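You operate a simulated robot arm through the tools that you are given. There is no shell and no other tool.

You are at the controls of a simulated robot arm. One attempt, no reset.

## Task
Bleed the cans under the bars to below 50 V, then lift both bars onto the rubber mat.
Fine: white switch on, watch the meter, switch off again before a bar comes off; the plugs stay in; free the post latch and post knob and leave them free. Set down upright: red copper bar, black copper bar. Where these are worked on the way, their far stop is far enough and under half their travel is too little: white switch.
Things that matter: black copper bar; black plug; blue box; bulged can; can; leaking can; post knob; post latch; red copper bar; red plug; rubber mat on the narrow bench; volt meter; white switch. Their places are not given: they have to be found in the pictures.

Only the result counts: the job must be done as asked and must still hold three seconds after the hand-in. Knocking over, shifting, dropping, spilling or breaking anything else fails it.

## Robot
A 6-joint arm with a two-finger gripper, fixed in place. Base frame: the origin is on the floor under the middle of its stand, x ahead of it, y to its left, z up; the work surface is at about z = 744. Units: mm, degrees, N and s.
It reaches about 1206 mm from its shoulder. Its first joint turns from -166.0 to 166.0 degrees. Payload 2.45 kg.
The TCP is the grasp point between the finger pads, 20 mm short of the fingertips. In the tool frame z runs along the fingers and y along their closing line. The gripper opens to 140 mm; its body begins 168 mm behind the TCP.
Orientation is that of the tool frame in the base frame, as a unit quaternion [x, y, z, w]. With the fingers straight down and closing along the base's y, the tool's x points along the base's -x, its y along +y and its z along -z.

## Interface
- The arm moves only by the tool drive_tool. Its argument "deltas" is a list that holds one entry, the list of rows, each a list of 7 numbers: the shift along the tool's x, y, z in units of 30 mm (1.0 is 30 mm), then the turn, a rotation vector about the tool's x, y, z in units of 6 degrees (1.0 is 6 degrees), then the finger opening in mm, from 0 to 140. In form: [[[dx, dy, dz, wx, wy, wz, jaw], ...]]. A call has 1 to 20 rows; each row shifts and turns the commanded pose from where the row before left it, along the tool's axes as they then stand. A call with a number of a shift or a turn outside -1 to 1 is refused whole. Rows are played at 5 a second. More than 50 mm and 8.6 degrees between two rows, or a gripper value outside its range, and nothing of the call is played. A pose out of reach is approached as far as the arm can. The call stops where the force on the tool passes 70 N (or 10 N more than at its start, if that is more) or the arm is blocked; 0.2 s more then pass. The fingers move at their own pace (about 45 mm/s each) and stop on an object; they squeeze with about 43 N. The grip force told is the motor's: it shows also when the fingers shut on nothing. Time passes only in rows, and 0.2 s behind the last, so rows that do not move let the fingers close. It gives the time, the measured TCP pose, the force on the tool (base axes), the opening and the grip force at its end, in the units of the frame above (readings bear some noise), with the torque about the TCP (base axes, N m) and any sound that the robot's microphone picked up.
- Cameras (640 x 400 px; columns grow to the right, rows downward): "scene" is fixed at [49.2, -650.1, 1583.7]; the picture's right is [0.88, -0.47, 0.00], its down [-0.23, -0.42, -0.88] and it looks along [0.41, 0.77, -0.48] (base axes); focal length 364 px, centre (320, 200). "wrist" rides on the gripper at [78, 11, -209] in the tool frame; the picture's right is [-0.14, 0.99, 0.00], its down [-0.92, -0.13, -0.37] and it looks along [-0.36, -0.05, 0.93] (tool axes); focal length 280 px, centre (320, 200).
- snapshot(camera): a new picture of that camera. No time passes.
- pixel_to_xyz(camera, pixels): for up to 12 pixels [column, row] of the newest picture of that camera ("zoom" is the newest enlarged one), the place [x, y, z] in the base frame of the surface seen there, good to about 2 mm. No time passes.
- enlarge(camera, box): a new picture of the part [left, top, right, bottom] of that camera's present view, enlarged. No time passes.
- job_done(): hands the job in; it is judged then, once.

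Open the gripper and draw the arm clear of the work before you hand the job in, unless the task says otherwise.

The tools are called after "Request:" as a command line: name --argument value ..., lists and objects as JSON in quotes. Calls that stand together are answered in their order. drive_tool: Moves the arm, as the interface text tells. Its arguments: {"type":"object","properties":{"deltas":{"type":"array","items":{"type":"array","items":{"type":"array","items":{"type":"number"}}}}},"required":["deltas"]} The other tools are called the same way: snapshot (camera) takes a picture; pixel_to_xyz (camera, pixels) gives the place of the surface under pixels of a picture; enlarge (camera, box) takes an enlarged picture of a part of a camera's view; job_done () hands the job in.

At the start:

```text
clock: 0.0
tool_pos: [326.9, 606.0, 1197.5]
orientation: [0.001, 1.0, 0.0, 0.001]
force: [0.2, 0.0, -0.4]
torque: [0.05, 0.01, 0.02]
finger_gap: 140.0
gripper_force: 0.1
```

scene: 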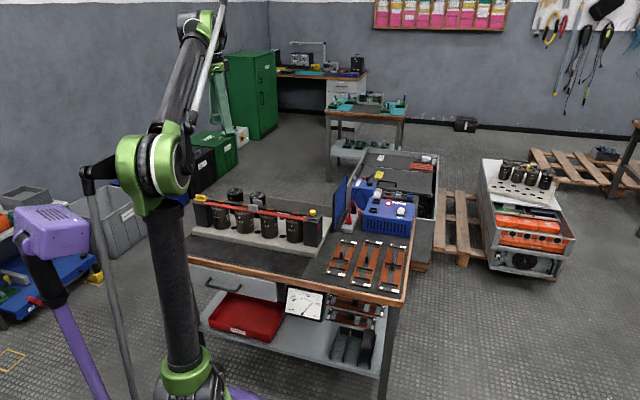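
wrist: 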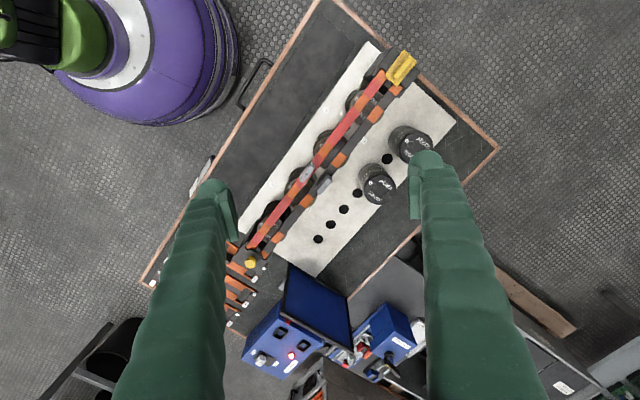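

The scene picture shows the bench with the bars around (260,215) and the blue box around (385,210). I enlarge these parts to identify everything before moving.

Request:
enlarge --camera "scene" --box '[180, 170, 340, 270]'

Request:
enlarge --camera "scene" --box '[310, 160, 450, 250]'

Request:
enlarge --camera "wrist" --box '[220, 30, 480, 200]'

Request:
enlarge --camera "wrist" --box '[210, 190, 450, 390]'

Request:
enlarge --camera "scene" --box '[310, 80, 430, 160]'

```text
4.00 times, centred on (260, 220) of scene
```

zoom: 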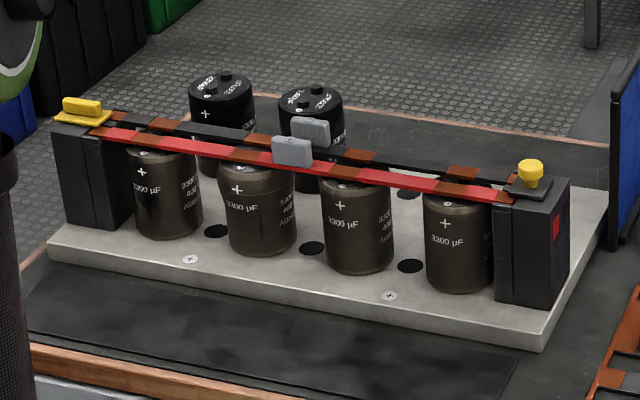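

```text
4.44 times, centred on (380, 205) of scene
```

zoom: 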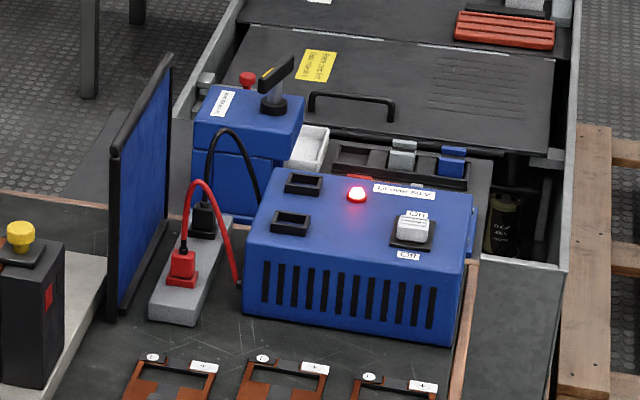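

```text
2.35 times, centred on (350, 115) of wrist
```

zoom: 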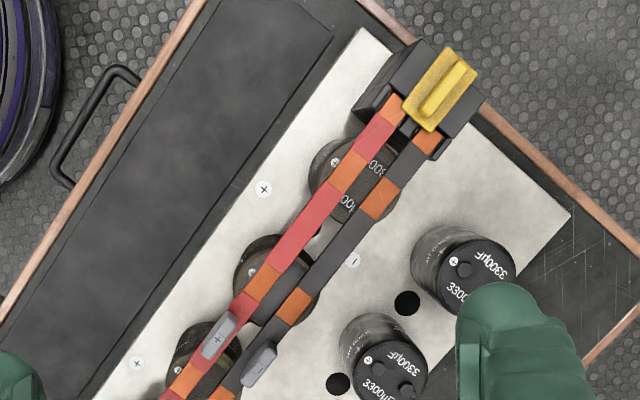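

```text
2.00 times, centred on (330, 290) of wrist
```

zoom: 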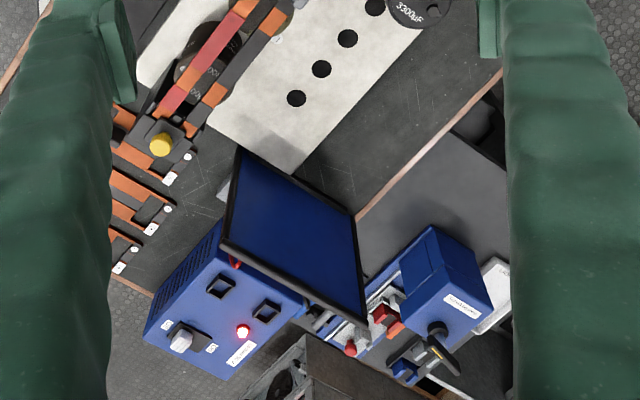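

```text
5.00 times, centred on (370, 120) of scene
```

zoom: 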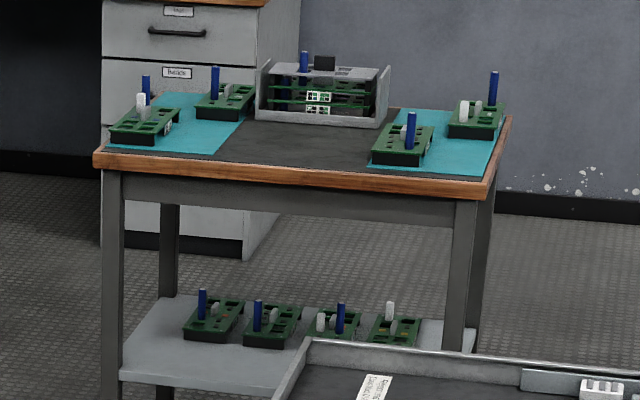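

I now look at the meter near (305,303) and the mats, and measure key places in the scene view.

Request:
enlarge --camera "scene" --box '[180, 240, 420, 390]'

Request:
enlarge --camera "scene" --box '[420, 100, 640, 290]'

Request:
pixel_to_xyz --camera "scene" --pixels '[[205, 251], [310, 265], [200, 194], [312, 212], [253, 207], [305, 303], [375, 225], [413, 218], [400, 170], [365, 105], [520, 170], [345, 200]]'

Request:
pixel_to_xyz --camera "wrist" --pixels '[[402, 68], [320, 5], [497, 148], [145, 285], [250, 262], [308, 172], [322, 185], [240, 170], [280, 100], [292, 356], [262, 360], [400, 250]]'

```text
2.67 times, centred on (300, 315) of scene
```

zoom: 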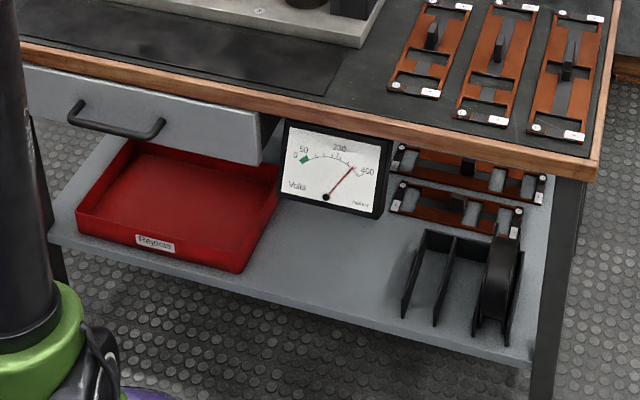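

```text
2.11 times, centred on (530, 195) of scene
```

zoom: 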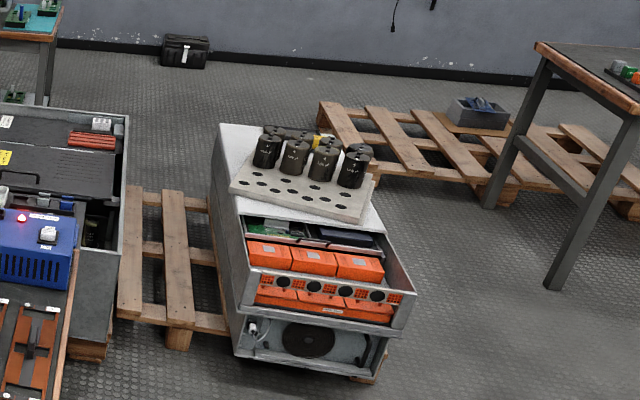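

```text
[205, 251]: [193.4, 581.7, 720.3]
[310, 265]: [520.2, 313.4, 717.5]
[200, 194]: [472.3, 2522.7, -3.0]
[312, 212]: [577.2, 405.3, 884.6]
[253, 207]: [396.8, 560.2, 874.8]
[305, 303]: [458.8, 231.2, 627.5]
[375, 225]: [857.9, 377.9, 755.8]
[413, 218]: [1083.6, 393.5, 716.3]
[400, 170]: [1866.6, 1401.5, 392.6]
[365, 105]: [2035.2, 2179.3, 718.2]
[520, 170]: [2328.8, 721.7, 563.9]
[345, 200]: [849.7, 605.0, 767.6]
```

```text
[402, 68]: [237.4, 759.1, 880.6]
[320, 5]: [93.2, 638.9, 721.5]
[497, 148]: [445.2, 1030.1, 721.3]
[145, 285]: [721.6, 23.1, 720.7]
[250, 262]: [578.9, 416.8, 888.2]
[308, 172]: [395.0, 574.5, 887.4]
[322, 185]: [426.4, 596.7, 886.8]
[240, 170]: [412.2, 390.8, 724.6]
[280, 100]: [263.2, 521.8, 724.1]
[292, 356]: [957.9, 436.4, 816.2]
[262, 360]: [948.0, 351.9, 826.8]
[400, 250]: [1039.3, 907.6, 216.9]
```

The meter is the dial at (310,300), reading about 380 V, and no narrow bench is visible yet. I look closer at the left part to understand the objects round the arm.

Request:
enlarge --camera "scene" --box '[0, 150, 260, 400]'

Request:
enlarge --camera "scene" --box '[270, 280, 340, 330]'

Request:
pixel_to_xyz --camera "scene" --pixels '[[50, 225], [80, 340], [100, 220], [100, 172], [110, 300], [180, 300], [150, 165], [185, 380], [200, 30], [20, 330], [225, 130], [210, 80]]'

```text
1.60 times, centred on (130, 275) of scene
```

zoom: 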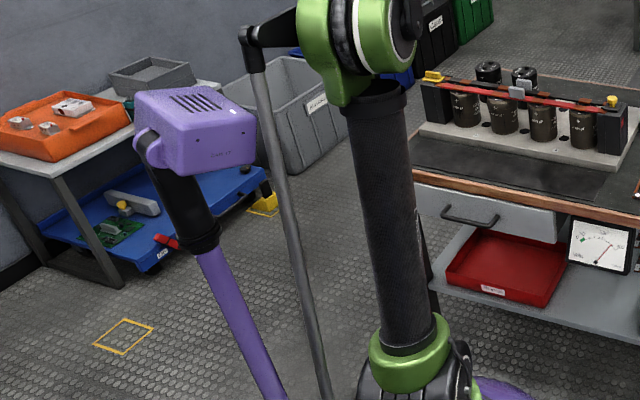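

```text
8.00 times, centred on (305, 305) of scene
```

zoom: 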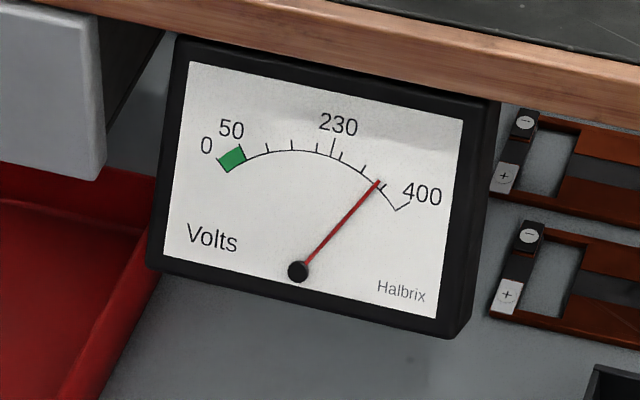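

```text
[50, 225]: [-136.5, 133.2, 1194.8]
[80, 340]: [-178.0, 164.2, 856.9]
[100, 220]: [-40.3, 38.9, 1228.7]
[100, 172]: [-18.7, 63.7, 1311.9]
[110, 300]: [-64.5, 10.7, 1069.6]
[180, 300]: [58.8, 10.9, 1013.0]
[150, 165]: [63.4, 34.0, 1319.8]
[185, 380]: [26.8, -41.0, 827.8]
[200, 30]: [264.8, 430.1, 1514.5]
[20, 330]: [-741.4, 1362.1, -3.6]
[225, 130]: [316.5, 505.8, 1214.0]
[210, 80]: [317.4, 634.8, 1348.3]
```

The arm stands clear, with only a purple post behind it near (-136,133). I move the tool sideways at z≈1197 toward the right-hand side of the stand to search for the narrow bench with the wrist camera.

Request:
drive_tool --deltas '[[[-0.3, -1, 0, 0, 0, 0, 140], [-0.3, -1, 0, 0, 0, 0, 140], [-0.3, -1, 0, 0, 0, 0, 140], [-0.3, -1, 0, 0, 0, 0, 140], [-0.3, -1, 0, 0, 0, 0, 140], [-0.3, -1, 0, 0, 0, 0, 140], [-0.3, -1, 0, 0, 0, 0, 140], [-0.3, -1, 0, 0, 0, 0, 140], [-0.3, -1, 0, 0, 0, 0, 140], [-0.3, -1, 0, 0, 0, 0, 140], [-0.3, -1, 0, 0, 0, 0, 140], [-0.3, -1, 0, 0, 0, 0, 140], [-0.3, -1, 0, 0, 0, 0, 140], [-0.3, -1, 0, 0, 0, 0, 140], [-0.3, -1, 0, 0, 0, 0, 140], [-0.3, -1, 0, 0, 0, 0, 140], [-0.3, -1, 0, 0, 0, 0, 140], [-0.3, -1, 0, 0, 0, 0, 140], [-0.3, -1, 0, 0, 0, 0, 140], [-0.3, -1, 0, 0, 0, 0, 140]]]'

Request:
snapshot --camera "wrist"

Request:
snapshot --camera "scene"

```text
clock: 4.2
tool_pos: [508.2, 3.5, 1197.6]
orientation: [0.0, 1.0, 0.0, 0.0]
force: [-0.6, -0.3, -0.5]
torque: [0.0, 0.01, -0.02]
finger_gap: 140.0
gripper_force: 0.1
```

```text
taken
```

wrist: 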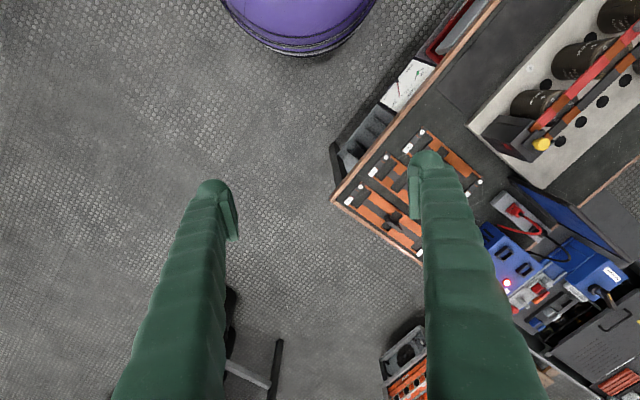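

```text
taken
```

scene: 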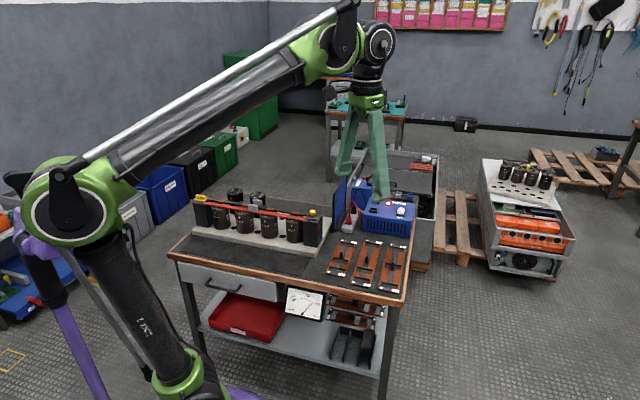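

The wrist view shows only floor to the right so far, with some legs at (260,370). I keep going toward -y to look further.

Request:
drive_tool --deltas '[[[0, -1, 0, 0, 0, 0, 140], [0, -1, 0, 0, 0, 0, 140], [0, -1, 0, 0, 0, 0, 140], [0, -1, 0, 0, 0, 0, 140], [0, -1, 0, 0, 0, 0, 140], [0, -1, 0, 0, 0, 0, 140], [0, -1, 0, 0, 0, 0, 140], [0, -1, 0, 0, 0, 0, 140], [0, -1, 0, 0, 0, 0, 140], [0, -1, 0, 0, 0, 0, 140], [0, -1, 0, 0, 0, 0, 140], [0, -1, 0, 0, 0, 0, 140], [0, -1, 0, 0, 0, 0, 140], [0, -1, 0, 0, 0, 0, 140]]]'

Request:
snapshot --camera "wrist"

Request:
snapshot --camera "scene"

```text
clock: 7.2
tool_pos: [507.9, -415.6, 1195.4]
orientation: [0.0, 1.0, 0.0, 0.001]
force: [-0.1, 0.1, -0.4]
torque: [-0.03, -0.03, 0.0]
finger_gap: 139.9
gripper_force: 0.1
```

```text
taken
```

wrist: 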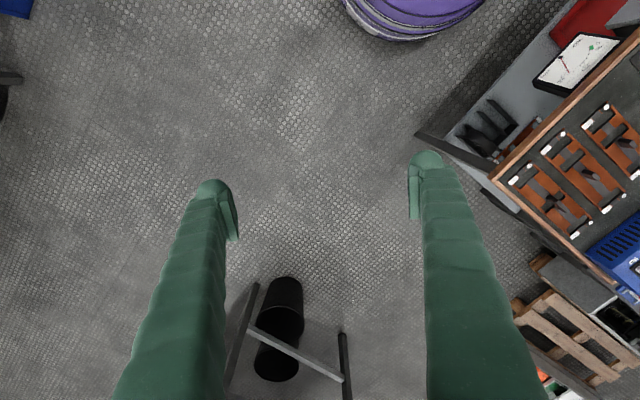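

```text
taken
```

scene: 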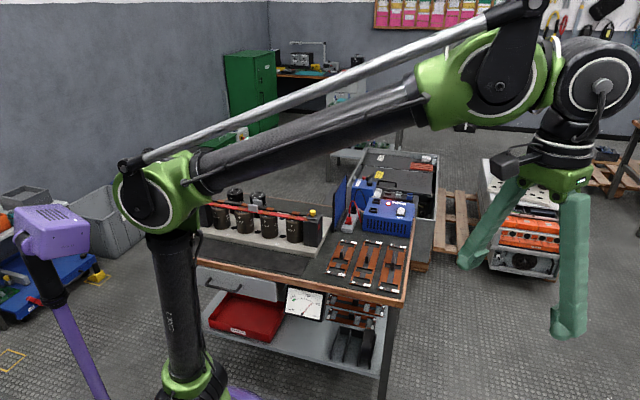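

No narrow bench on this side yet; something dark shows at the left edge (5,90) of the wrist view. I turn the tool 90° so the camera looks toward -y and behind.

Request:
drive_tool --deltas '[[[0, 0, 0, 0, 0, 1, 140], [0, 0, 0, 0, 0, 1, 140], [0, 0, 0, 0, 0, 1, 140], [0, 0, 0, 0, 0, 1, 140], [0, 0, 0, 0, 0, 1, 140], [0, 0, 0, 0, 0, 1, 140], [0, 0, 0, 0, 0, 1, 140], [0, 0, 0, 0, 0, 1, 140], [0, 0, 0, 0, 0, 1, 140], [0, 0, 0, 0, 0, 1, 140], [0, 0, 0, 0, 0, 1, 140], [0, 0, 0, 0, 0, 1, 140], [0, 0, 0, 0, 0, 1, 140], [0, 0, 0, 0, 0, 1, 140], [0, 0, 0, 0, 0, 1, 140]]]'

Request:
snapshot --camera "wrist"

```text
clock: 10.4
tool_pos: [508.0, -416.1, 1196.5]
orientation: [0.707, 0.707, 0.001, -0.001]
force: [-0.5, 0.4, 0.6]
torque: [0.01, 0.01, 0.01]
finger_gap: 140.1
gripper_force: 0.0
```

```text
taken
```

wrist: 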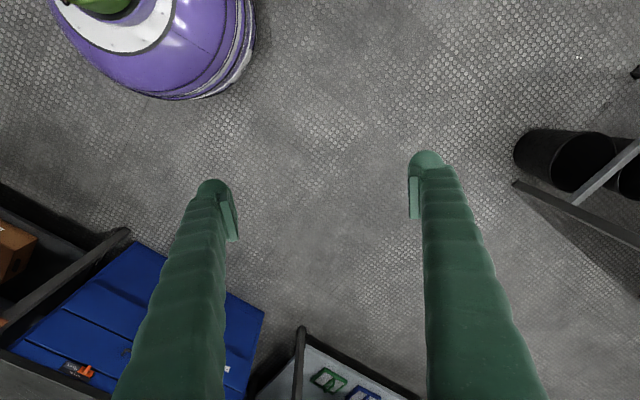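

A blue case at (150,320) and a shelf edge at (340,370) appear on the -y side. I measure these.

Request:
pixel_to_xyz --camera "wrist" --pixels '[[150, 290], [265, 312], [100, 235], [10, 255], [300, 335], [340, 380], [410, 395], [300, 380], [590, 195], [520, 150], [60, 260], [80, 370]]'

Request:
enlarge --camera "wrist" --box '[0, 180, 440, 400]'

```text
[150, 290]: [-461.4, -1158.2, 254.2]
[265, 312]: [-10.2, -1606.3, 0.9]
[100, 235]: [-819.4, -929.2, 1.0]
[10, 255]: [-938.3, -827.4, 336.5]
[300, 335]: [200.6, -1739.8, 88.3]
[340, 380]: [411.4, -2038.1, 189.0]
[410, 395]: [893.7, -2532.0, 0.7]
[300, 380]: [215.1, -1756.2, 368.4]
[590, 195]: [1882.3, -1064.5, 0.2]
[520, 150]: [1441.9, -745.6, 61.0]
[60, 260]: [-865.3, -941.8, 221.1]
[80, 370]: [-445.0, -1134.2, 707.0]
```

```text
1.45 times, centred on (220, 290) of wrist
```

zoom: 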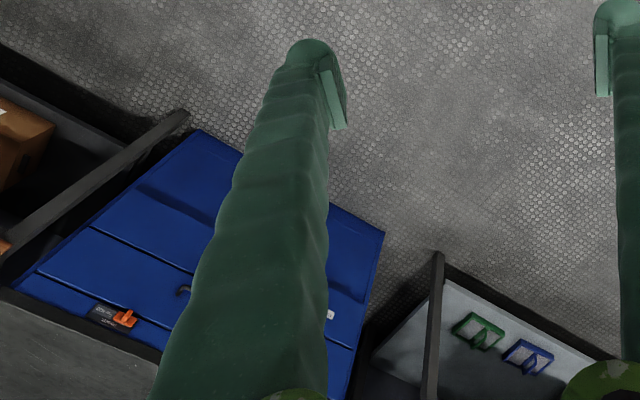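

There is a bench top near (-445,-1134,707), behind on the right. I swing the tool toward (-100,-600) to see it.

Request:
drive_tool --deltas '[[[-0.2, -1, 0, 0, 0, 0, 140], [-0.2, -1, 0, 0, 0, 0, 140], [-0.2, -1, 0, 0, 0, 0, 140], [-0.2, -1, 0, 0, 0, 0, 140], [-0.2, -1, 0, 0, 0, 0, 140], [-0.2, -1, 0, 0, 0, 0, 140], [-0.2, -1, 0, 0, 0, 0, 140], [-0.2, -1, 0, 0, 0, 0, 140], [-0.2, -1, 0, 0, 0, 0, 140], [-0.2, -1, 0, 0, 0, 0, 140], [-0.2, -1, 0, 0, 0, 0, 140], [-0.2, -1, 0, 0, 0, 0, 140], [-0.2, -1, 0, 0, 0, 0, 140], [-0.2, -1, 0, 0, 0, 0, 140], [-0.2, -1, 0, 0, 0, 0, 140], [-0.2, -1, 0, 0, 0, 0, 140], [-0.2, -1, 0, 0, 0, 0, 140], [-0.2, -1, 0, 0, 0, 0, 140], [-0.2, -1, 0, 0, 0, 0, 140], [-0.2, -1, 0, 0, 0, 0, 140]]]'

Request:
snapshot --camera "wrist"

Request:
snapshot --camera "scene"

```text
clock: 14.6
tool_pos: [-90.7, -537.5, 1196.4]
orientation: [0.707, 0.707, 0.001, -0.001]
force: [-0.1, -0.2, -0.4]
torque: [0.0, 0.04, -0.01]
finger_gap: 140.0
gripper_force: 0.0
```

```text
taken
```

wrist: 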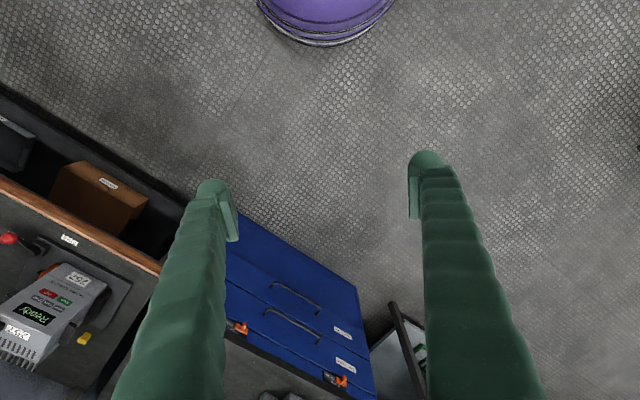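

```text
taken
```

scene: 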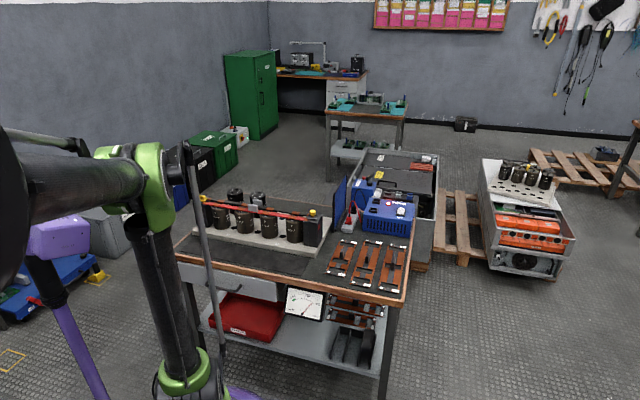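

A bench with a wooden edge and a grey device marked "Ready" is at lower left (60,300). I measure it and look closer.

Request:
pixel_to_xyz --camera "wrist" --pixels '[[10, 185], [150, 265], [80, 260], [110, 320], [60, 380], [250, 345], [20, 240], [100, 195], [8, 130], [230, 380], [50, 300], [15, 215]]'

Request:
enlarge --camera "wrist" --box '[0, 160, 320, 400]'

```text
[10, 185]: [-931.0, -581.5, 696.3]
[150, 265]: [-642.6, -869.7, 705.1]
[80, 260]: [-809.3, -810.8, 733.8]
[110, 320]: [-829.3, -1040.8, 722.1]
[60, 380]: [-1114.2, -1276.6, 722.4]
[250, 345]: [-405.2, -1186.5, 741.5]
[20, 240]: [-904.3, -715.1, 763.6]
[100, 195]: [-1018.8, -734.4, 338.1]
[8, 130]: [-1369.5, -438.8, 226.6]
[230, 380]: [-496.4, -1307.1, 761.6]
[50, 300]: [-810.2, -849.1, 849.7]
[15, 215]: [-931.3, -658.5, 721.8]
```

```text
1.67 times, centred on (160, 280) of wrist
```

zoom: 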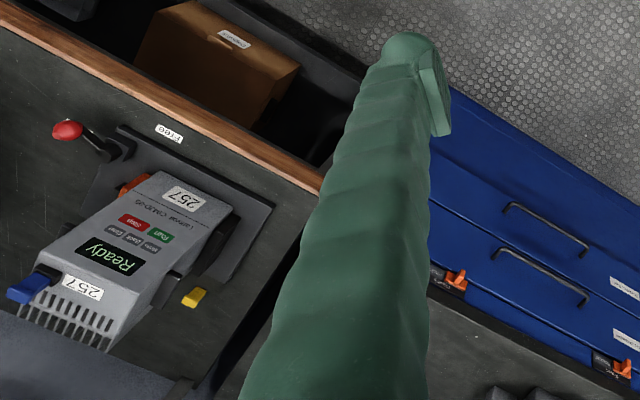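

That bench is a different workstation, over 1 m away. I check the left bench seen in the scene picture and go on looking with the wrist camera toward -x.

Request:
enlarge --camera "scene" --box '[0, 180, 160, 330]'

Request:
drive_tool --deltas '[[[0, 0, 0, 0, 0, 1, 140], [0, 0, 0, 0, 0, 1, 140], [0, 0, 0, 0, 0, 1, 140], [0, 0, 0, 0, 0, 1, 140], [0, 0, 0, 0, 0, 1, 140], [0, 0, 0, 0, 0, 1, 140], [0, 0, 0, 0, 0, 1, 140], [0, 0, 0, 0, 0, 1, 140], [0, 0, 0, 0, 0, 1, 140], [0, 0, 0, 0, 0, 1, 140]]]'

Request:
snapshot --camera "wrist"

```text
2.67 times, centred on (80, 255) of scene
```

zoom: 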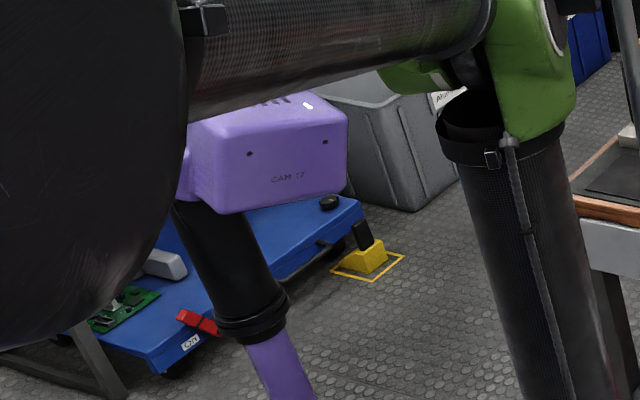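

```text
clock: 16.8
tool_pos: [-91.1, -536.8, 1196.0]
orientation: [0.966, 0.259, 0.001, 0.0]
force: [0.5, 0.5, -0.6]
torque: [0.01, -0.01, 0.0]
finger_gap: 140.1
gripper_force: 0.0
```

```text
taken
```

wrist: 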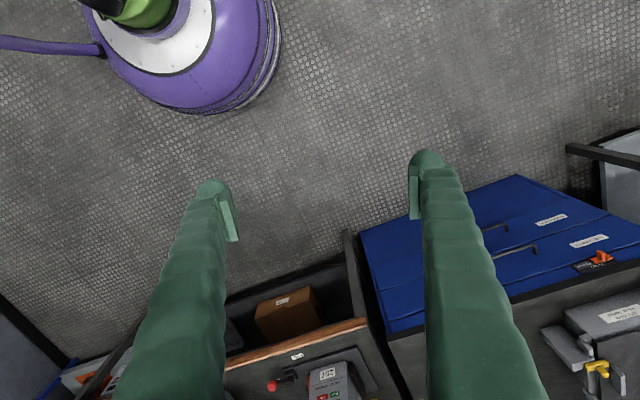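

The view now shows the workstation and blue drawers; there's more to the left. I carry on swinging toward (-490,-200).

Request:
drive_tool --deltas '[[[-0.35, -0.95, 0, 0, 0, 0, 140], [-0.35, -0.95, 0, 0, 0, 0, 140], [-0.35, -0.95, 0, 0, 0, 0, 140], [-0.35, -0.95, 0, 0, 0, 0, 140], [-0.35, -0.95, 0, 0, 0, 0, 140], [-0.35, -0.95, 0, 0, 0, 0, 140], [-0.35, -0.95, 0, 0, 0, 0, 140], [-0.35, -0.95, 0, 0, 0, 0, 140], [-0.35, -0.95, 0, 0, 0, 0, 140], [-0.35, -0.95, 0, 0, 0, 0, 140], [-0.35, -0.95, 0, 0, 0, 0, 140], [-0.35, -0.95, 0, 0, 0, 0, 140], [-0.35, -0.95, 0, 0, 0, 0, 140], [-0.35, -0.95, 0, 0, 0, 0, 140]]]'

Request:
snapshot --camera "wrist"

Request:
snapshot --camera "scene"

```text
clock: 19.8
tool_pos: [-419.8, -264.2, 1196.8]
orientation: [0.966, 0.259, 0.001, 0.0]
force: [-0.4, -0.7, 0.5]
torque: [0.01, 0.05, 0.0]
finger_gap: 139.9
gripper_force: 0.0
```

```text
taken
```

wrist: 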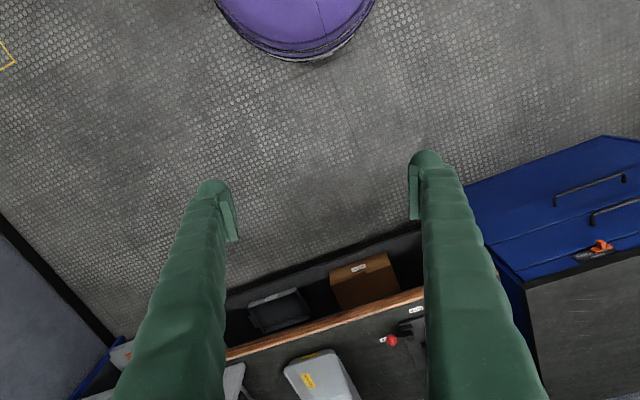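

```text
taken
```

scene: 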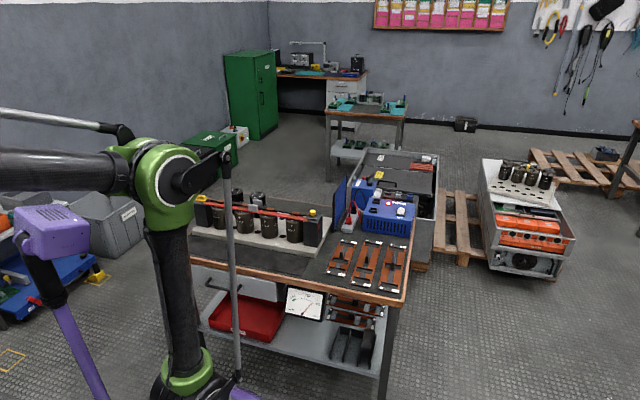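

A wall shows at left (30,300) and no mat in reach here. I measure these points, then swing round the other way to look at the left-rear side.

Request:
pixel_to_xyz --camera "wrist" --pixels '[[30, 300], [5, 215], [100, 335], [120, 355], [95, 385], [280, 340], [320, 370], [580, 300], [5, 55], [500, 260]]'

Request:
pixel_to_xyz --camera "scene" --pixels '[[20, 300], [95, 270], [15, 200], [110, 220], [10, 240], [215, 240], [250, 248], [300, 262], [230, 228], [320, 262], [360, 250], [200, 236]]'

Request:
enlarge --camera "scene" --box '[170, 215, 350, 300]'

```text
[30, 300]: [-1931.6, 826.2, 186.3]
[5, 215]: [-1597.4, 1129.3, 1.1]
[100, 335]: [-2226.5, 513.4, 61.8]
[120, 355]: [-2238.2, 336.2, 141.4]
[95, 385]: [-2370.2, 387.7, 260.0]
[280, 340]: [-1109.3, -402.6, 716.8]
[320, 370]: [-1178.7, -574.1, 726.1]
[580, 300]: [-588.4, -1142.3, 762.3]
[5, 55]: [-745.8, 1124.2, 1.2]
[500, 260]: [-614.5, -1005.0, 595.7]
```

```text
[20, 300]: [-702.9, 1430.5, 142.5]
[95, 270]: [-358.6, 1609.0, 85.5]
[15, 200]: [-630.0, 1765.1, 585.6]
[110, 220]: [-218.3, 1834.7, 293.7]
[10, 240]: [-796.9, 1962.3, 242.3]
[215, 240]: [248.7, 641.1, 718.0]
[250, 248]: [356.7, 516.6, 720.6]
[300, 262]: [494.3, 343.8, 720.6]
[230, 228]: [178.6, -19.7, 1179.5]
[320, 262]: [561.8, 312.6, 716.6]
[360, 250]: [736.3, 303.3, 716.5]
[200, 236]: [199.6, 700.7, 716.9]
```

```text
3.56 times, centred on (260, 258) of scene
```

zoom: 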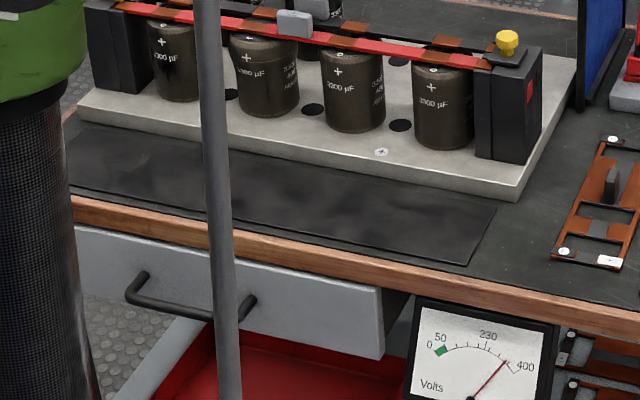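

Everything within reach there is floor, so the only mat in reach is the dark, slightly raised sheet on the bench in front of the bank (scene (300,262), about 4 mm above the bench top). I swing back toward the bench by the way I came.

Request:
drive_tool --deltas '[[[0.35, 0.95, 0, 0, 0, 0, 140], [0.35, 0.95, 0, 0, 0, 0, 140], [0.35, 0.95, 0, 0, 0, 0, 140], [0.35, 0.95, 0, 0, 0, 0, 140], [0.35, 0.95, 0, 0, 0, 0, 140], [0.35, 0.95, 0, 0, 0, 0, 140], [0.35, 0.95, 0, 0, 0, 0, 140], [0.35, 0.95, 0, 0, 0, 0, 140], [0.35, 0.95, 0, 0, 0, 0, 140], [0.35, 0.95, 0, 0, 0, 0, 140], [0.35, 0.95, 0, 0, 0, 0, 140], [0.35, 0.95, 0, 0, 0, 0, 140], [0.35, 0.95, 0, 0, 0, 0, 140], [0.35, 0.95, 0, 0, 0, 0, 140], [0, 0, 0, 0, 0, -1, 140], [0, 0, 0, 0, 0, -1, 140], [0, 0, 0, 0, 0, -1, 140], [0, 0, 0, 0, 0, -1, 140], [0, 0, 0, 0, 0, -1, 140]]]'

Request:
drive_tool --deltas '[[[0, 0, 0, 0, 0, -1, 140], [0, 0, 0, 0, 0, -1, 140], [0, 0, 0, 0, 0, -1, 140], [0, 0, 0, 0, 0, -1, 140], [0, 0, 0, 0, 0, -1, 140], [0.2, 1, 0, 0, 0, 0, 140], [0.2, 1, 0, 0, 0, 0, 140], [0.2, 1, 0, 0, 0, 0, 140], [0.2, 1, 0, 0, 0, 0, 140], [0.2, 1, 0, 0, 0, 0, 140], [0.2, 1, 0, 0, 0, 0, 140], [0.2, 1, 0, 0, 0, 0, 140], [0.2, 1, 0, 0, 0, 0, 140], [0.2, 1, 0, 0, 0, 0, 140], [0.2, 1, 0, 0, 0, 0, 140], [0.2, 1, 0, 0, 0, 0, 140], [0.2, 1, 0, 0, 0, 0, 140], [0.2, 1, 0, 0, 0, 0, 140], [0.2, 1, 0, 0, 0, 0, 140], [0.2, 1, 0, 0, 0, 0, 140]]]'

```text
clock: 23.8
tool_pos: [-92.4, -535.1, 1196.9]
orientation: [0.866, 0.5, 0.001, 0.0]
force: [0.2, 0.6, -0.7]
torque: [-0.02, -0.01, 0.0]
finger_gap: 140.0
gripper_force: 0.0
```

```text
clock: 28.0
tool_pos: [360.1, -447.1, 1196.1]
orientation: [0.707, 0.707, 0.002, 0.0]
force: [0.1, 0.7, 0.4]
torque: [-0.05, -0.03, 0.01]
finger_gap: 139.9
gripper_force: 0.1
```

Now at (360,-447). I turn the tool so its camera will face the bench and start moving toward +y.

Request:
drive_tool --deltas '[[[1, 0.1, 0, 0, 0, 0, 140], [1, 0.1, 0, 0, 0, 0, 140], [1, 0.1, 0, 0, 0, 0, 140], [1, 0.1, 0, 0, 0, 0, 140], [1, 0.1, 0, 0, 0, 0, 140], [0, 0, 0, 0, 0, -1, 140], [0, 0, 0, 0, 0, -1, 140], [0, 0, 0, 0, 0, -1, 140], [0, 0, 0, 0, 0, -1, 140], [0, 0, 0, 0, 0, -1, 140], [0, 0, 0, 0, 0, -1, 140], [0, 0, 0, 0, 0, -1, 140], [0, 0, 0, 0, 0, -1, 140], [0, 0, 0, 0, 0, -1, 140], [0, 0, 0, 0, 0, -1, 140], [0, 0, 0, 0, 0, -1, 140], [0, 0, 0, 0, 0, -1, 140], [0, 0, 0, 0, 0, -1, 140], [0, 0, 0, 0, 0, -1, 140], [0, 0, 0, 0, 0, -1, 140]]]'

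Request:
drive_tool --deltas '[[[0, 1, 0, 0, 0, 0, 140], [0, 1, 0, 0, 0, 0, 140], [0, 1, 0, 0, 0, 0, 140], [0, 1, 0, 0, 0, 0, 140], [0, 1, 0, 0, 0, 0, 140], [0, 1, 0, 0, 0, 0, 140], [0, 1, 0, 0, 0, 0, 140], [0, 1, 0, 0, 0, 0, 140], [0, 1, 0, 0, 0, 0, 140], [0, 1, 0, 0, 0, 0, 140], [0, 1, 0, 0, 0, 0, 140], [0, 1, 0, 0, 0, 0, 140], [0, 0, 0, 0, 0, -1, 140], [0, 0, 0, 0, 0, -1, 140], [0, 0, 0, 0, 0, -1, 140], [0, 0, 0, 0, 0, -1, 140], [0, 0, 0, 0, 0, -1, 140], [0, 0, 0, 0, 0, -1, 140], [0, 0, 0, 0, 0, -1, 140], [0, 0, 0, 0, 0, -0.5, 140]]]'

Request:
snapshot --camera "wrist"

```text
clock: 32.2
tool_pos: [373.3, -297.0, 1197.0]
orientation: [-0.001, 1.0, 0.001, 0.001]
force: [0.0, -0.6, -0.1]
torque: [0.01, -0.01, 0.01]
finger_gap: 140.2
gripper_force: 0.1
```

```text
clock: 36.4
tool_pos: [372.7, 64.1, 1197.5]
orientation: [-0.383, 0.924, 0.0, 0.001]
force: [0.0, 0.1, -0.9]
torque: [0.02, 0.02, 0.0]
finger_gap: 139.9
gripper_force: 0.0
```

```text
taken
```

wrist: 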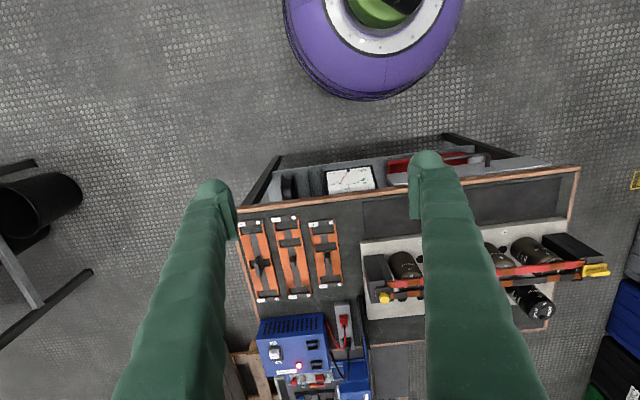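

The bench is now squarely in view. I move over the bars to get a close view of the handles, latch and knob.

Request:
drive_tool --deltas '[[[-0.86, 0.92, 0.2, 0, 0, 0, 140], [-0.86, 0.92, 0.2, 0, 0, 0, 140], [-0.86, 0.92, 0.2, 0, 0, 0, 140], [-0.86, 0.92, 0.2, 0, 0, 0, 140], [-0.86, 0.92, 0.2, 0, 0, 0, 140], [-0.86, 0.92, 0.2, 0, 0, 0, 140], [-0.86, 0.92, 0.2, 0, 0, 0, 140], [-0.86, 0.92, 0.2, 0, 0, 0, 140], [-0.86, 0.92, 0.2, 0, 0, 0, 140], [-0.86, 0.92, 0.2, 0, 0, 0, 140], [-0.86, 0.92, 0.2, 0, 0, 0, 140], [-0.86, 0.92, 0.2, 0, 0, 0, 140]]]'

Request:
snapshot --camera "wrist"

Request:
enlarge --camera "wrist" --box '[220, 100, 430, 240]'

```text
clock: 39.0
tool_pos: [357.9, 519.4, 1126.2]
orientation: [-0.383, 0.924, 0.0, 0.001]
force: [-0.2, -1.1, 0.2]
torque: [0.04, 0.0, -0.02]
finger_gap: 140.1
gripper_force: 0.0
```

```text
taken
```

wrist: 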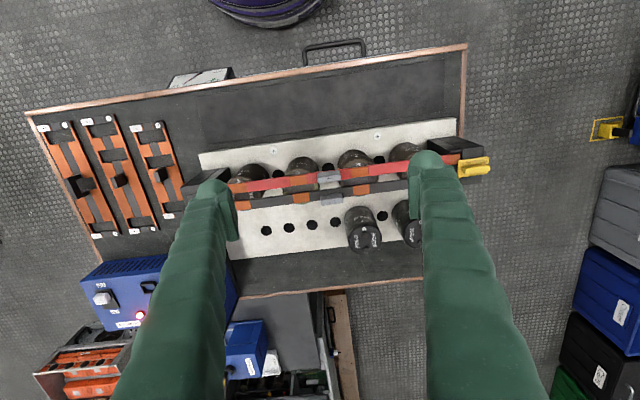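

```text
2.86 times, centred on (325, 170) of wrist
```

zoom: 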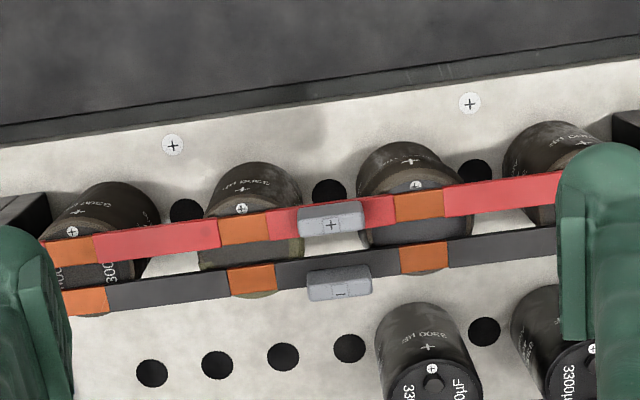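

Handles are at wrist (329,178) and (331,198), bars run straight under them. I measure handles, bars, mat corners and the plate.

Request:
pixel_to_xyz --camera "zoom" --pixels '[[300, 220], [365, 213], [332, 220], [310, 285], [370, 275], [340, 282], [130, 238], [130, 292], [500, 196], [500, 246], [330, 60], [330, 140]]'

Request:
pixel_to_xyz --camera "wrist" --pixels '[[200, 110], [444, 75], [205, 145], [448, 105], [330, 75], [330, 105], [330, 130], [200, 160], [457, 122], [466, 50], [28, 118], [480, 168]]'

Request:
enlarge --camera "wrist" --box '[170, 40, 490, 240]'

```text
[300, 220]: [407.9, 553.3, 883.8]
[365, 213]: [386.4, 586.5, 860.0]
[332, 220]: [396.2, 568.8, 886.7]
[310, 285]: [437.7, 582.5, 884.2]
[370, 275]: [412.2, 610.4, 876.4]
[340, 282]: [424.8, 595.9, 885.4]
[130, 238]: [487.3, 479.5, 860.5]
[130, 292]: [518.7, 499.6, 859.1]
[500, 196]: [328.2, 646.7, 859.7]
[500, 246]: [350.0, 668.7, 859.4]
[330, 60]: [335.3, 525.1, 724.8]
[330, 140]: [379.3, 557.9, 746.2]
```

```text
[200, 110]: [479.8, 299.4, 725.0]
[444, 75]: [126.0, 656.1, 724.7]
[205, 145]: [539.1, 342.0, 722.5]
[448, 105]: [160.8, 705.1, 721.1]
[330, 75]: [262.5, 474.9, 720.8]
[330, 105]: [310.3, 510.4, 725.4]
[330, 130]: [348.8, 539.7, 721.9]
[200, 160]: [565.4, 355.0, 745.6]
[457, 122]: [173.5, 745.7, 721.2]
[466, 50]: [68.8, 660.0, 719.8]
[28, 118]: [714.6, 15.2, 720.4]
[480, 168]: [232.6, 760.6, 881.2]
```

```text
2.00 times, centred on (330, 140) of wrist
```

zoom: 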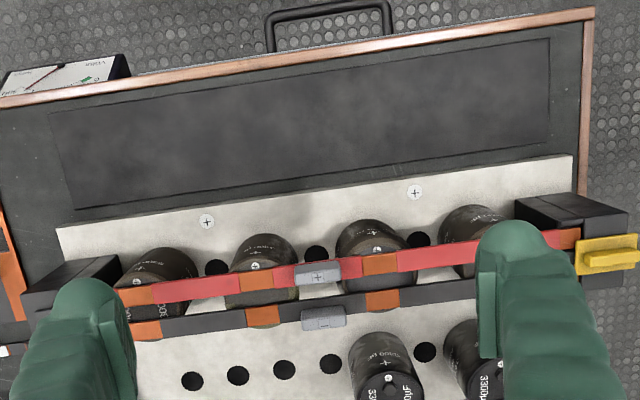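

I measure the mat's corners (zoom (55,118), (72,204), (545,138), (546,45)) and the post parts.

Request:
pixel_to_xyz --camera "zoom" --pixels '[[54, 118], [73, 204], [545, 138], [546, 44], [50, 108], [63, 228], [572, 158], [605, 255], [625, 240], [545, 205], [600, 205], [575, 235]]'

Request:
enlarge --camera "wrist" --box '[400, 110, 520, 200]'

Request:
enlarge --camera "scene" --box '[290, 195, 340, 250]'

Request:
enlarge --camera "scene" --box '[185, 180, 235, 240]'

```text
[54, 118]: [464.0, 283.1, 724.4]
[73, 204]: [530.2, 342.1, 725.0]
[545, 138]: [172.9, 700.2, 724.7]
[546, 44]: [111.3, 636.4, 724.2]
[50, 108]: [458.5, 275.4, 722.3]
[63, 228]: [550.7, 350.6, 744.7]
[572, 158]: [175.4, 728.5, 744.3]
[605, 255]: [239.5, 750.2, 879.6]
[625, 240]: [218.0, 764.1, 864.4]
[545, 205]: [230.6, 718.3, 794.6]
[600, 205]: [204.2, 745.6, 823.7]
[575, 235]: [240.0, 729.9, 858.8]
```

```text
4.44 times, centred on (460, 155) of wrist
```

zoom: 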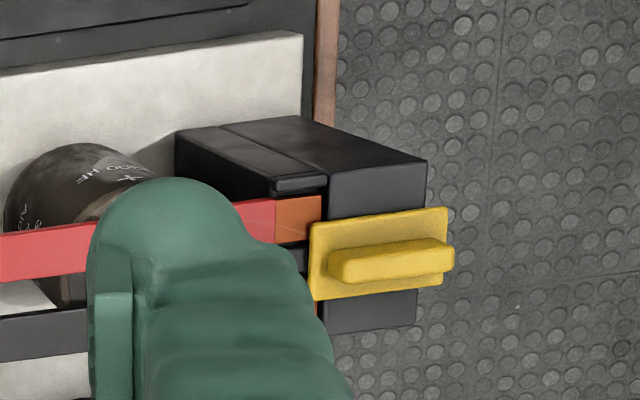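

```text
7.27 times, centred on (315, 222) of scene
```

zoom: 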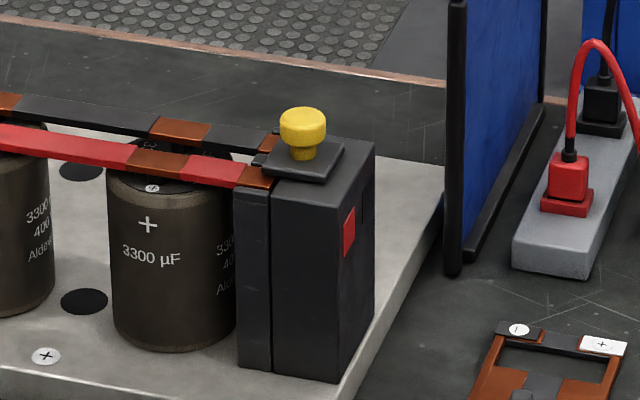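

```text
6.67 times, centred on (210, 210) of scene
```

zoom: 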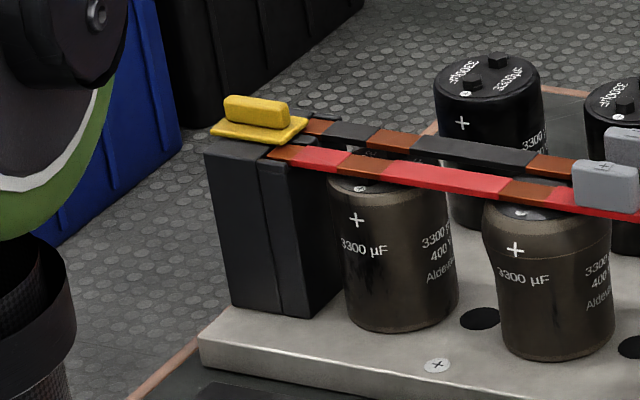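

The bench axes run at 45°, the mat spans about 504 × 91 mm (centre near (319,490)), and the bars' handles stand 27 mm above the bars. Next I move toward the blue box to see the white switch close up.

Request:
drive_tool --deltas '[[[-0.31, -0.91, 0, 0, 0, 0, 140], [-0.31, -0.91, 0, 0, 0, 0, 140], [-0.31, -0.91, 0, 0, 0, 0, 140], [-0.31, -0.91, 0, 0, 0, 0, 140], [-0.31, -0.91, 0, 0, 0, 0, 140], [-0.31, -0.91, 0, 0, 0, 0, 140], [-0.31, -0.91, 0, 0, 0, 0, 140], [-0.31, -0.91, 0, 0, 0, 0, 140], [-0.31, -0.91, 0, 0, 0, 0, 140], [-0.31, -0.91, 0, 0, 0, 0, 140], [-0.31, -0.91, 0, 0, 0, 0, 140], [-0.31, -0.91, 0, 0, 0, 0, 140], [-0.31, -0.91, 0, 0, 0, 0, 140], [-0.31, -0.91, 0, 0, 0, 0, 140], [-0.31, -0.91, 0, 0, 0, 0, 140], [-0.31, -0.91, 0, 0, 0, 0, 140], [-0.31, -0.91, 0, 0, 0, 0, 140], [-0.31, -0.91, 0, 0, 0, 0, 140], [-0.31, -0.91, 0, 0, 0, 0, 140], [-0.31, -0.91, 0, 0, 0, 0, 140]]]'

Request:
snapshot --camera "wrist"

Request:
enlarge --camera "wrist" --box '[230, 120, 430, 245]'

Request:
snapshot --camera "scene"

```text
clock: 43.2
tool_pos: [874.4, 264.2, 1125.5]
orientation: [-0.384, 0.923, 0.0, 0.0]
force: [-1.2, 0.5, 0.0]
torque: [-0.04, -0.08, 0.01]
finger_gap: 139.9
gripper_force: 0.1
```

```text
taken
```

wrist: 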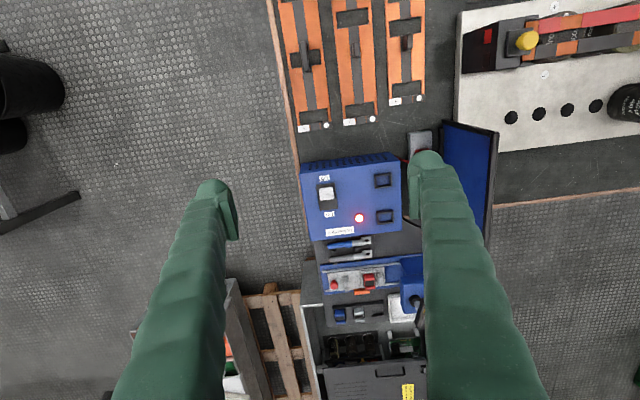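

```text
3.20 times, centred on (330, 182) of wrist
```

zoom: 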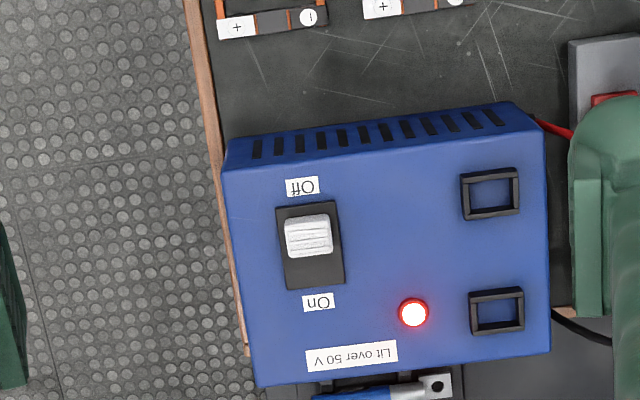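

```text
taken
```

scene: 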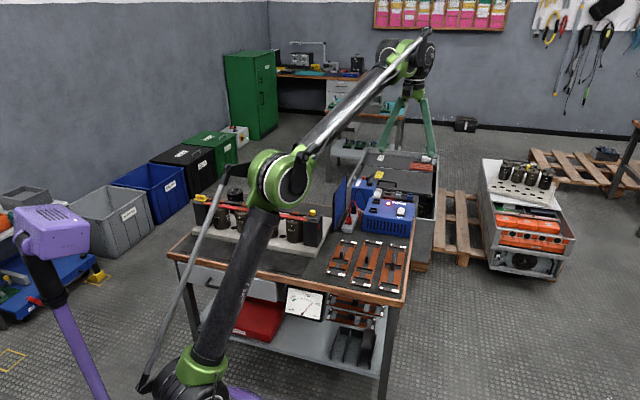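

The switch is a white slider at zoom (308,237) in a slot, standing at the Off end (near side); On is the far end, and the lamp is "Lit over 50 V". I measure it.

Request:
pixel_to_xyz --camera "zoom" --pixels '[[308, 235], [290, 222], [330, 255], [310, 275], [310, 208], [288, 285], [340, 283], [355, 235], [400, 200], [240, 180], [540, 130], [490, 190]]'

Request:
enlarge --camera "scene" --box '[345, 175, 425, 245]'

Request:
enlarge --camera "wrist" --box '[300, 165, 360, 225]'

```text
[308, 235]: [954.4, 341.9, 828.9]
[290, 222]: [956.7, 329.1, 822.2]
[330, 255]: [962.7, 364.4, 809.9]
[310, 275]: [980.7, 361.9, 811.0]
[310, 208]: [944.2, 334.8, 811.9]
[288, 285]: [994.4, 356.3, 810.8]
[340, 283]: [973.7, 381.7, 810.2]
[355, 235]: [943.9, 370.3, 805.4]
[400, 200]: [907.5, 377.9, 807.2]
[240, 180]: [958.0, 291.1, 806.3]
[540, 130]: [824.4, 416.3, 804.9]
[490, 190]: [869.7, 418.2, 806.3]
```

```text
5.71 times, centred on (385, 210) of scene
```

zoom: 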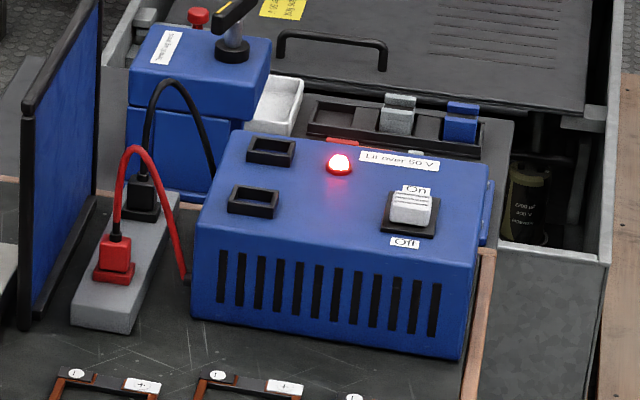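

```text
6.67 times, centred on (330, 195) of wrist
```

zoom: 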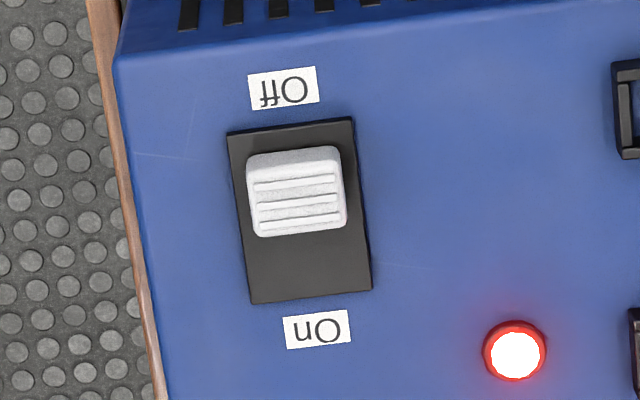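

I measure the slider's edges in the sharper enlargement.

Request:
pixel_to_xyz --camera "zoom" --pixels '[[256, 190], [338, 185], [296, 160], [297, 225], [297, 193], [256, 225], [335, 225], [230, 140], [352, 125], [255, 298], [368, 285], [300, 270]]'

```text
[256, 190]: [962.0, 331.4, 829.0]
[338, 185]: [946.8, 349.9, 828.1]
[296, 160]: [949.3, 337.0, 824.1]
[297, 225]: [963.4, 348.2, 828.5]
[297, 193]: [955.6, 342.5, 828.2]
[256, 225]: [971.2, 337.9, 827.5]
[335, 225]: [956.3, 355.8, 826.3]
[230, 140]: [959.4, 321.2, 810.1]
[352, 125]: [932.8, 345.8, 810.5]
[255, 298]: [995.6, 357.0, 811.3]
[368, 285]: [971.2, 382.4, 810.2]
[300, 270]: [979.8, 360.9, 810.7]
```

The slider is centred at about (956,342), top z≈828.5, plate top 810.5, with roughly 24 mm travel outward along the 45° axis. I go above it with the jaw at 70 mm and descend to z≈865 for a check.

Request:
drive_tool --deltas '[[[-0.94, -0.02, 0, 0, 0, 0, 70], [-0.94, -0.02, 0, 0, 0, 0, 70], [-0.94, -0.02, 0, 0, 0, 0, 70], [-0.94, -0.02, 0, 0, 0, 0, 70], [0, 0, 0.9, 0, 0, 0, 70], [0, 0, 0.9, 0, 0, 0, 70], [0, 0, 0.9, 0, 0, 0, 70], [0, 0, 0.9, 0, 0, 0, 70], [0, 0, 0.9, 0, 0, 0, 70], [0, 0, 0.9, 0, 0, 0, 70], [0, 0, 0.9, 0, 0, 0, 70], [0, 0, 0.9, 0, 0, 0, 70], [0, 0, 0.9, 0, 0, 0, 70], [0, 0, 0.5, 0, 0, 0, 70]]]'

Request:
snapshot --camera "wrist"

Request:
enlarge --camera "wrist" --box '[220, 160, 430, 290]'

Request:
enlarge --camera "scene" --box '[345, 140, 455, 230]'

```text
clock: 46.2
tool_pos: [944.3, 315.2, 903.5]
orientation: [-0.382, 0.924, 0.0, 0.0]
force: [-0.4, -0.8, -0.3]
torque: [0.0, -0.02, 0.0]
finger_gap: 69.9
gripper_force: 0.0
out of reach, approached as far as the arm can: row 3, 4, 12, 13, 14
```

```text
taken
```

wrist: 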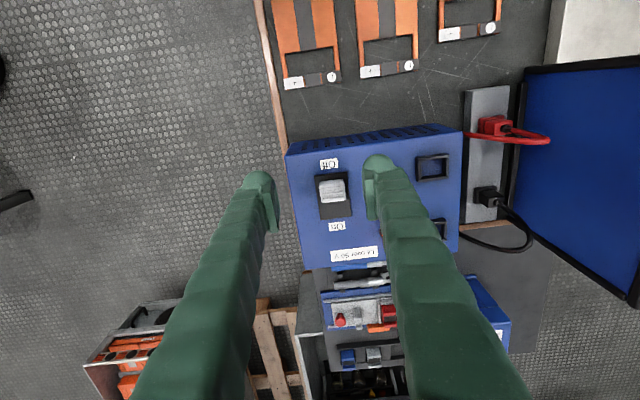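

```text
3.05 times, centred on (325, 225) of wrist
```

zoom: 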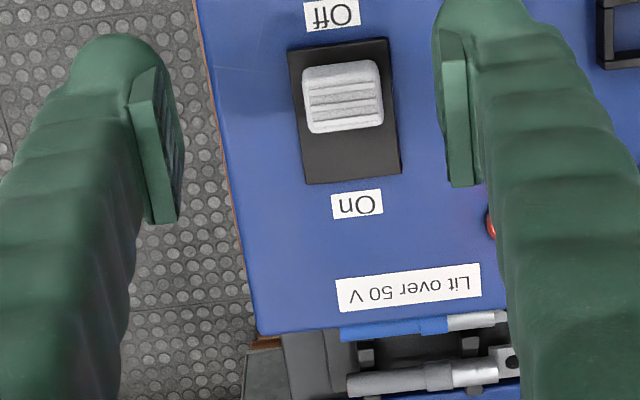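

```text
4.44 times, centred on (400, 185) of scene
```

zoom: 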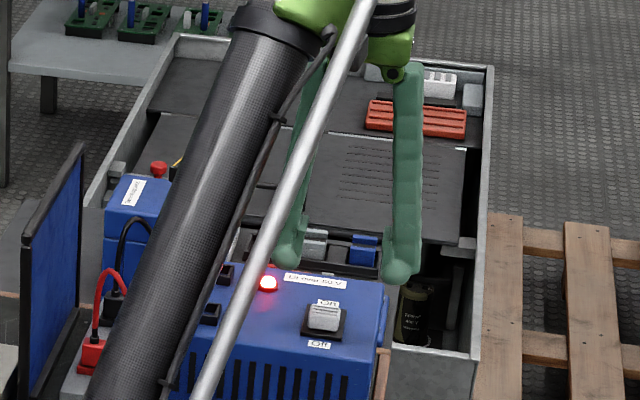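

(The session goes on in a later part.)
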